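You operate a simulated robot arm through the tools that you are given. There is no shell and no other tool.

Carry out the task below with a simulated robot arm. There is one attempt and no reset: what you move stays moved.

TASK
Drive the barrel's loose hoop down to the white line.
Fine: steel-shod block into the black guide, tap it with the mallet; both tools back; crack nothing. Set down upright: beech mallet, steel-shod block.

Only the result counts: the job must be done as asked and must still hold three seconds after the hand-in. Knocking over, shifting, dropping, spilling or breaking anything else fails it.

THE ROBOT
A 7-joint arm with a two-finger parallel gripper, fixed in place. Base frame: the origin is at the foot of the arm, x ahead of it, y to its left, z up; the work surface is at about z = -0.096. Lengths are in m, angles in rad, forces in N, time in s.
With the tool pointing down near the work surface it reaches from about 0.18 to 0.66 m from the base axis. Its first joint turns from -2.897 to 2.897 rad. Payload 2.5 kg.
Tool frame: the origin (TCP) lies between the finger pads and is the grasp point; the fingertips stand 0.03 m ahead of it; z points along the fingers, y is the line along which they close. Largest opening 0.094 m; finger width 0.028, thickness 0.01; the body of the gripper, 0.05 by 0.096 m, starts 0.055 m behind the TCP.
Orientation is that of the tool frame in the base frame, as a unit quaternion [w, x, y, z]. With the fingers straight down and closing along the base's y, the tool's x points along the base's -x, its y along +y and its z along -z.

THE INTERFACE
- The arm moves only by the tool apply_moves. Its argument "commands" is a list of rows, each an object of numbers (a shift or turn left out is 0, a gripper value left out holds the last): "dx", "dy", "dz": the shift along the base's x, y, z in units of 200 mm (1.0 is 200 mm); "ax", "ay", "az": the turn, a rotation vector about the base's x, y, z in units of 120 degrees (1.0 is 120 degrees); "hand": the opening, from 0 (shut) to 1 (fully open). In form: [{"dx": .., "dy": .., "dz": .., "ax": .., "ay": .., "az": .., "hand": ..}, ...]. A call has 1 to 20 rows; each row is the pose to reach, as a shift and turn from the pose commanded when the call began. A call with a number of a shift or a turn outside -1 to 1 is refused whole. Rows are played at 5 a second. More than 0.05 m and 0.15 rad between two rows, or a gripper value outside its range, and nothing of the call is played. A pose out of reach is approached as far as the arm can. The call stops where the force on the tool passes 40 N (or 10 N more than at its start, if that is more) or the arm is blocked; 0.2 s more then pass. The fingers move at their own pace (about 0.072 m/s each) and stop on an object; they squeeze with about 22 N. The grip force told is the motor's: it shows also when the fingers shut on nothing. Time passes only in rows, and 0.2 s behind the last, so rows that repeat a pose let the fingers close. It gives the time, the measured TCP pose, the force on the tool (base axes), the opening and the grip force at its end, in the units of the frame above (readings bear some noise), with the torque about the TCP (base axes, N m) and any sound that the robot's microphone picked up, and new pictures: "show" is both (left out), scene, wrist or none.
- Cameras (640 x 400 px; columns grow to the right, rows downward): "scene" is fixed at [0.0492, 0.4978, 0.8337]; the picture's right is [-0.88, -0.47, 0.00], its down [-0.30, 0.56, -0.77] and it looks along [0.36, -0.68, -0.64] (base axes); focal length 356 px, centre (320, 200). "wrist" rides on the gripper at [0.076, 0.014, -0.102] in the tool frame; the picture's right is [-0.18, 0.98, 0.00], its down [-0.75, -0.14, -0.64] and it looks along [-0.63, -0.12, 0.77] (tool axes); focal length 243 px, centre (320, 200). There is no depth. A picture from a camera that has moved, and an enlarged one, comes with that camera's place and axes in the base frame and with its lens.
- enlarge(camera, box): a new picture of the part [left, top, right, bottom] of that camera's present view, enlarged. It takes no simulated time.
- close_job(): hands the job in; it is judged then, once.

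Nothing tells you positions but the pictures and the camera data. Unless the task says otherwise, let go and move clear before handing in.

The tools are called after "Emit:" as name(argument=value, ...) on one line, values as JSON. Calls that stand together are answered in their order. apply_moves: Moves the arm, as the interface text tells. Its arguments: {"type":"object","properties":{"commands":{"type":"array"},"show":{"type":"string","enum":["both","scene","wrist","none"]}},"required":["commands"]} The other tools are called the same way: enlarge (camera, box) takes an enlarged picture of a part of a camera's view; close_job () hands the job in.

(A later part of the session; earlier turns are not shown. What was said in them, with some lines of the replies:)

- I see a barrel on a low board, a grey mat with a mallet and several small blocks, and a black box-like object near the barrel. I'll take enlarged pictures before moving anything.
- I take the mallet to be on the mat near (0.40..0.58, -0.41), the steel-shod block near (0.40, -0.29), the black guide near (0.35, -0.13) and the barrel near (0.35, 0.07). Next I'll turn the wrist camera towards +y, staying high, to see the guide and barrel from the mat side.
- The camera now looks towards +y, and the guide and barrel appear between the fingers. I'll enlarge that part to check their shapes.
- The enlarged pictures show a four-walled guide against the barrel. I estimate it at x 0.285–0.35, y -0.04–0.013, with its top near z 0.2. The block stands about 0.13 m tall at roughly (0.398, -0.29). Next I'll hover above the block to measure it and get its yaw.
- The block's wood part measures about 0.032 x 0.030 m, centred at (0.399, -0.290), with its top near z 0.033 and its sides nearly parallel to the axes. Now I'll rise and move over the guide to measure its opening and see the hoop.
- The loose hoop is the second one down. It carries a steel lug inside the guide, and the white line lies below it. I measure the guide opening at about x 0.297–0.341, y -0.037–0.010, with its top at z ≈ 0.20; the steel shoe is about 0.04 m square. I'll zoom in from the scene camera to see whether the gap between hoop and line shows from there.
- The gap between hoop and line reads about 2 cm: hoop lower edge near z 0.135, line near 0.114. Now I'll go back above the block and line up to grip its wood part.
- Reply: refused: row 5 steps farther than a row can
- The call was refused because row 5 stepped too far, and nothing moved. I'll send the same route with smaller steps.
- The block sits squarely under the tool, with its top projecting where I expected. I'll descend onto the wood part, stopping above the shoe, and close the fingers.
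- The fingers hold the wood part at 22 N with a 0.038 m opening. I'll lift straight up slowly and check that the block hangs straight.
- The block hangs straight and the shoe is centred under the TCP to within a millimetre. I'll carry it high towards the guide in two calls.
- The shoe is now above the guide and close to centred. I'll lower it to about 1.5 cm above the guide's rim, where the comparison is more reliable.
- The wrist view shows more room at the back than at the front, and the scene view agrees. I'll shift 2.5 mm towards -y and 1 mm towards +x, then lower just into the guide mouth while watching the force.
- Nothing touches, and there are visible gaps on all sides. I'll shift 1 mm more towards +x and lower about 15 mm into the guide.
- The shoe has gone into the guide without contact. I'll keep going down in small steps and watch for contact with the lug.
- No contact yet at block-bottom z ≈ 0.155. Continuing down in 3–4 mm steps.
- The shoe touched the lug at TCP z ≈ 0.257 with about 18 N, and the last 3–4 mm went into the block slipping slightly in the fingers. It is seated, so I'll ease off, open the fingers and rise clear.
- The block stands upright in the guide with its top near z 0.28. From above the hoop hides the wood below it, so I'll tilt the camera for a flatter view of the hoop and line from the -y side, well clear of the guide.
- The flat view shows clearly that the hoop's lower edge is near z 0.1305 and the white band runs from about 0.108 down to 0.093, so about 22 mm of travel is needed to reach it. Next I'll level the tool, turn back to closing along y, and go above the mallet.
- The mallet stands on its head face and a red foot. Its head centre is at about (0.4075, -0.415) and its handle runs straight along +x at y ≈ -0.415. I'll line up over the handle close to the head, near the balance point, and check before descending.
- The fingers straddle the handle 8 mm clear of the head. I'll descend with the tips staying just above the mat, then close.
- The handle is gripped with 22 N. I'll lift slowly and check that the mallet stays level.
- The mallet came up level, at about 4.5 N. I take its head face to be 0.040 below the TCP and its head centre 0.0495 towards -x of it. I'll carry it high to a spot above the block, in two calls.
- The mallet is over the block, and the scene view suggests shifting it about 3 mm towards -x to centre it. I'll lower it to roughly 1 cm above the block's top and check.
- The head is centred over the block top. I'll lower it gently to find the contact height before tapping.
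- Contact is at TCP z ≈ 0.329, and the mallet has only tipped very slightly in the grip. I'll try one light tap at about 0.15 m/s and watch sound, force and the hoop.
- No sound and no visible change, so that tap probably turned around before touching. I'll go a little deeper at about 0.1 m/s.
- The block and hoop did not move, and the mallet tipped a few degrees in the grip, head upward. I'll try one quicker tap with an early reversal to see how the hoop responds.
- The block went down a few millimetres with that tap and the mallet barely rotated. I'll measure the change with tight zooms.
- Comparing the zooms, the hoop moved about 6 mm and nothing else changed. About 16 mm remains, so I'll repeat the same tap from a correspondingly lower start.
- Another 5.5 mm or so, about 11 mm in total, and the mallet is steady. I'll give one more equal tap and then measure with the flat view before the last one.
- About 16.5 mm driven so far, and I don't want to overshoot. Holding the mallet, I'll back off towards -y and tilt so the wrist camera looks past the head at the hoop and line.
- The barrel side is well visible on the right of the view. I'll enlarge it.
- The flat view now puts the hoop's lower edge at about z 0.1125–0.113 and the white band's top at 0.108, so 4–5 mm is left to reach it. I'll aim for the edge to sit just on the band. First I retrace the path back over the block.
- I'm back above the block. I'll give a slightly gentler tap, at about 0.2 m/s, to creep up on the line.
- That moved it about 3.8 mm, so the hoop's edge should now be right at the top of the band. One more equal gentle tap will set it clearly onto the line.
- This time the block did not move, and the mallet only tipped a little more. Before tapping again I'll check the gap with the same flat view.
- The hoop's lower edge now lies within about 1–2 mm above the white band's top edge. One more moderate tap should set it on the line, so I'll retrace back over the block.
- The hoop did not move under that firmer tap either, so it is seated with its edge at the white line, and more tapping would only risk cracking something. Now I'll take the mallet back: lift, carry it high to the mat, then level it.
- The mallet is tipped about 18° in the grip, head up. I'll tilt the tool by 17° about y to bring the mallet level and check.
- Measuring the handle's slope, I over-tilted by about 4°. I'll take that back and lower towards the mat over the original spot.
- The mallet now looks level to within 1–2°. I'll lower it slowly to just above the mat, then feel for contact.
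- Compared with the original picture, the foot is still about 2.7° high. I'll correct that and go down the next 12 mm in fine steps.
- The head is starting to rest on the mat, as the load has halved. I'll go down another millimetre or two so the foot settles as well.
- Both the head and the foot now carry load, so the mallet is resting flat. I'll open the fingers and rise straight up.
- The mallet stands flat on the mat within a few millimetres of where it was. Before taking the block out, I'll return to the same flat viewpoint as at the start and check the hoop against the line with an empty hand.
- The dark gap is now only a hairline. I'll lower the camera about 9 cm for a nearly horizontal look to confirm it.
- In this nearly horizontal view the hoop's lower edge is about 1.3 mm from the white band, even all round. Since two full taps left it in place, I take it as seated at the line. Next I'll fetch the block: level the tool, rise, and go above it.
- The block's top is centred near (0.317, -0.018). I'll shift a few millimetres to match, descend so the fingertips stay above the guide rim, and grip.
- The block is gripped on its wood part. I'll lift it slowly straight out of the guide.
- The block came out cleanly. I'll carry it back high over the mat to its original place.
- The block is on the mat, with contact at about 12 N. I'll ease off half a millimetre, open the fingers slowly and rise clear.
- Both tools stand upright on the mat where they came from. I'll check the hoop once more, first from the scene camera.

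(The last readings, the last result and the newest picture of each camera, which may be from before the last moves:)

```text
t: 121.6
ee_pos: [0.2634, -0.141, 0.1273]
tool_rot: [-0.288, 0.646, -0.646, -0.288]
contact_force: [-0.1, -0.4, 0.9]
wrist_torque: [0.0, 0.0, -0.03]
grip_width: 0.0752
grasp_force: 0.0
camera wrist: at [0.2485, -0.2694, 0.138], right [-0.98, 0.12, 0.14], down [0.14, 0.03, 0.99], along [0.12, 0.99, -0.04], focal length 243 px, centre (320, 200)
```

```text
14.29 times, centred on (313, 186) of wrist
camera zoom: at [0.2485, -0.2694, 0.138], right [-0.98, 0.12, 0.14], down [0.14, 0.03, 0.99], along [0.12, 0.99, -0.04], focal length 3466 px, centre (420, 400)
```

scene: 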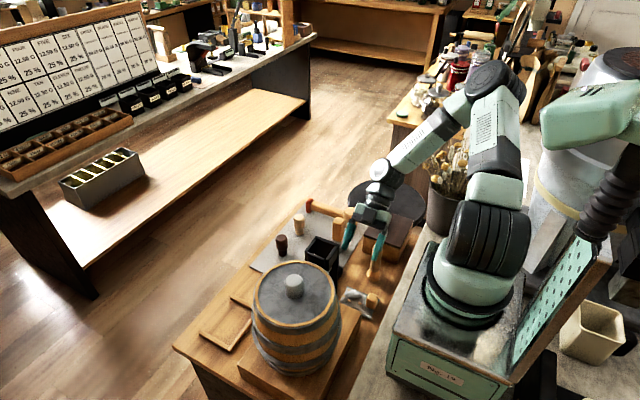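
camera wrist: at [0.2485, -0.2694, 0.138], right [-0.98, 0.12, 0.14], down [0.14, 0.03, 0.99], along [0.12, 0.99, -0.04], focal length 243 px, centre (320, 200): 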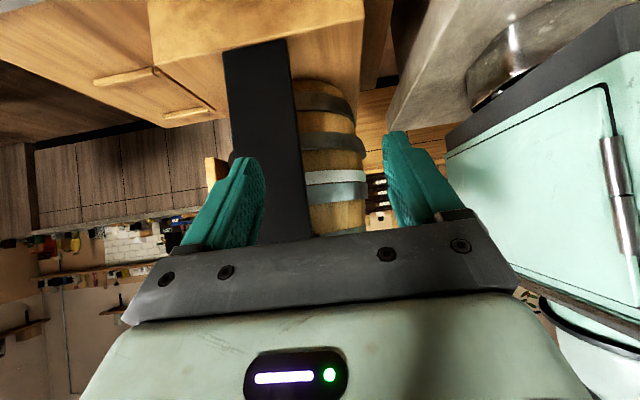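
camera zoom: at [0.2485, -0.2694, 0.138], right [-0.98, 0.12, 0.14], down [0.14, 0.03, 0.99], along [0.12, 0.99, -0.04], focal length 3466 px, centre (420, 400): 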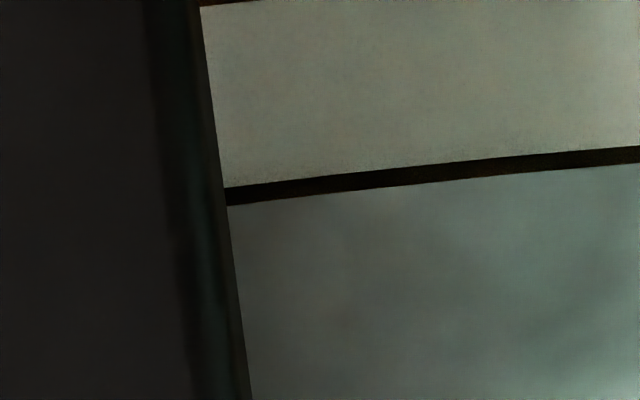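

The horizontal view confirms it: the hoop's lower edge sits at the top of the white band, within about 1.4 mm, and it has not changed since the last two taps. I'll withdraw the arm upward to a clear pose and compare the whole scene with the start.

Emit:
apply_moves(commands=[{"dz": 0.12, "dy": -0.05}, {"dz": 0.25, "dy": -0.1, "ax": -0.05}, {"dz": 0.4, "dy": -0.1, "ax": -0.1}, {"dz": 0.55, "dy": -0.1, "ax": -0.16}, {"dz": 0.7, "dy": -0.1, "ax": -0.22}, {"dz": 0.85, "dy": -0.1, "ax": -0.28}, {"dz": 1.0, "dy": -0.1, "ax": -0.34}, {"dz": 1.0, "dy": -0.1, "ax": -0.4}, {"dz": 1.0, "dy": -0.1, "ax": -0.4}], show="none")

Emit:
apply_moves(commands=[{"dz": 0.2}, {"dz": 0.4, "dx": 0.1, "dy": -0.05}, {"dz": 0.6, "dx": 0.2, "dy": -0.1}, {"dz": 0.75, "dx": 0.35, "dy": -0.15}, {"dz": 0.75, "dx": 0.5, "dy": -0.2}, {"dz": 0.75, "dx": 0.5, "dy": -0.2}], show="both")

Emit:
enlarge(camera="scene", box=[230, 170, 430, 295])

Emit:
enlarge(camera="scene", box=[170, 240, 400, 400])

```text
t: 123.6
ee_pos: [0.2628, -0.1615, 0.3265]
tool_rot: [0.0, 0.708, -0.707, 0.0]
contact_force: [0.2, 0.4, 0.3]
wrist_torque: [-0.01, 0.0, -0.01]
grip_width: 0.0751
grasp_force: 0.0
```

```text
t: 125.0
ee_pos: [0.3637, -0.2007, 0.477]
tool_rot: [0.0, -0.707, 0.707, -0.001]
contact_force: [0.5, 0.2, -0.2]
wrist_torque: [0.02, 0.04, 0.0]
grip_width: 0.0753
grasp_force: 0.0
camera wrist: at [0.3487, -0.2783, 0.5789], right [-0.98, 0.18, 0.0], down [0.14, 0.75, 0.64], along [0.12, 0.63, -0.77], focal length 243 px, centre (320, 200)
```

scene: 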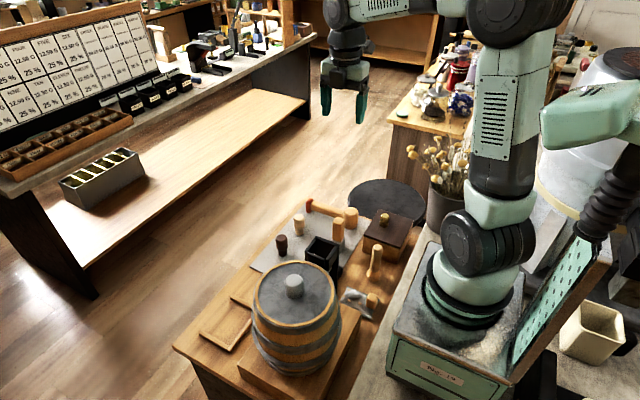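
wrist: 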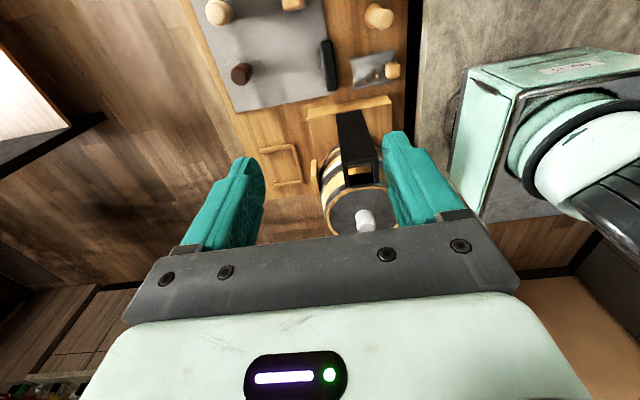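

```text
3.20 times, centred on (330, 232) of scene
camera zoom: at [0.0492, 0.4978, 0.8337], right [-0.88, -0.47, 0.0], down [-0.3, 0.56, -0.77], along [0.36, -0.68, -0.64], focal length 1141 px, centre (288, 96)
```

zoom: 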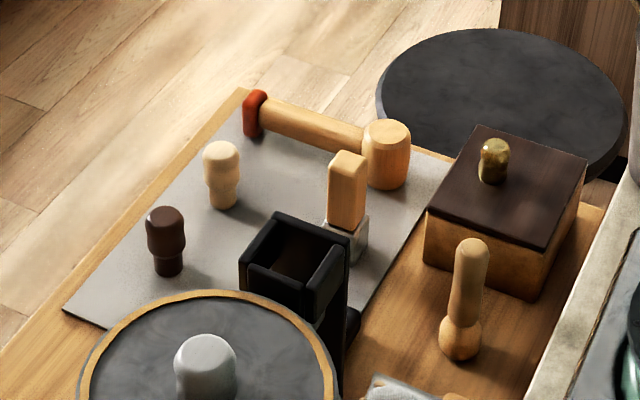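

```text
2.50 times, centred on (285, 320) of scene
camera zoom: at [0.0492, 0.4978, 0.8337], right [-0.88, -0.47, 0.0], down [-0.3, 0.56, -0.77], along [0.36, -0.68, -0.64], focal length 891 px, centre (408, -100)
```

zoom: 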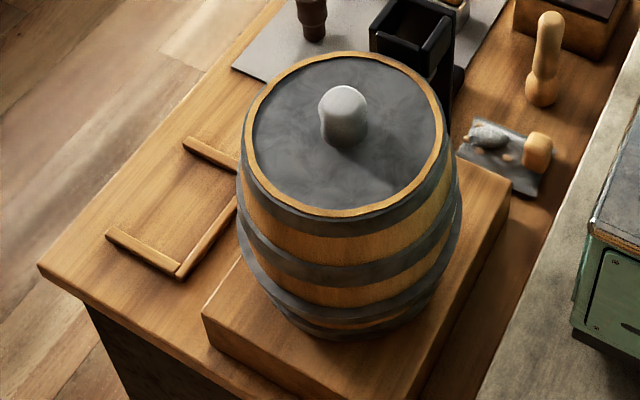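

The scene matches the start, except that the hoop is now down at the white line. The mallet and block are back upright on the mat, the arm is clear, and no object looks cracked or shifted. I'm handing the job in.

Emit:
close_job()

```text
The job is handed in.
```

I drove the loose hoop down to the white line and handed the job in. I have not seen the judgement.

- **Hoop:** Its lower edge sits about 1.4 mm above the top edge of the white band, roughly 20 mm lower than where it started. Four taps moved it. Two more, one of them firmer, did not, so I took it as seated and stopped. I read "to the line" as the hoop's lower edge meeting the top of the band. If the edge was meant to sit further down, on the band itself, it is short.
- **Steel-shod block:** It went into the black guide, took the taps, and is back upright on the mat at its original spot.
- **Beech mallet:** It is back on the mat, standing on its head and foot, about 3 mm from its original place. It tipped in the grip during the tapping, so I levelled it before setting it down.
- **Everything else:** In the last scene pictures nothing else looks moved, cracked or knocked over, and no sound was reported at any point. The arm is clear with its fingers open.
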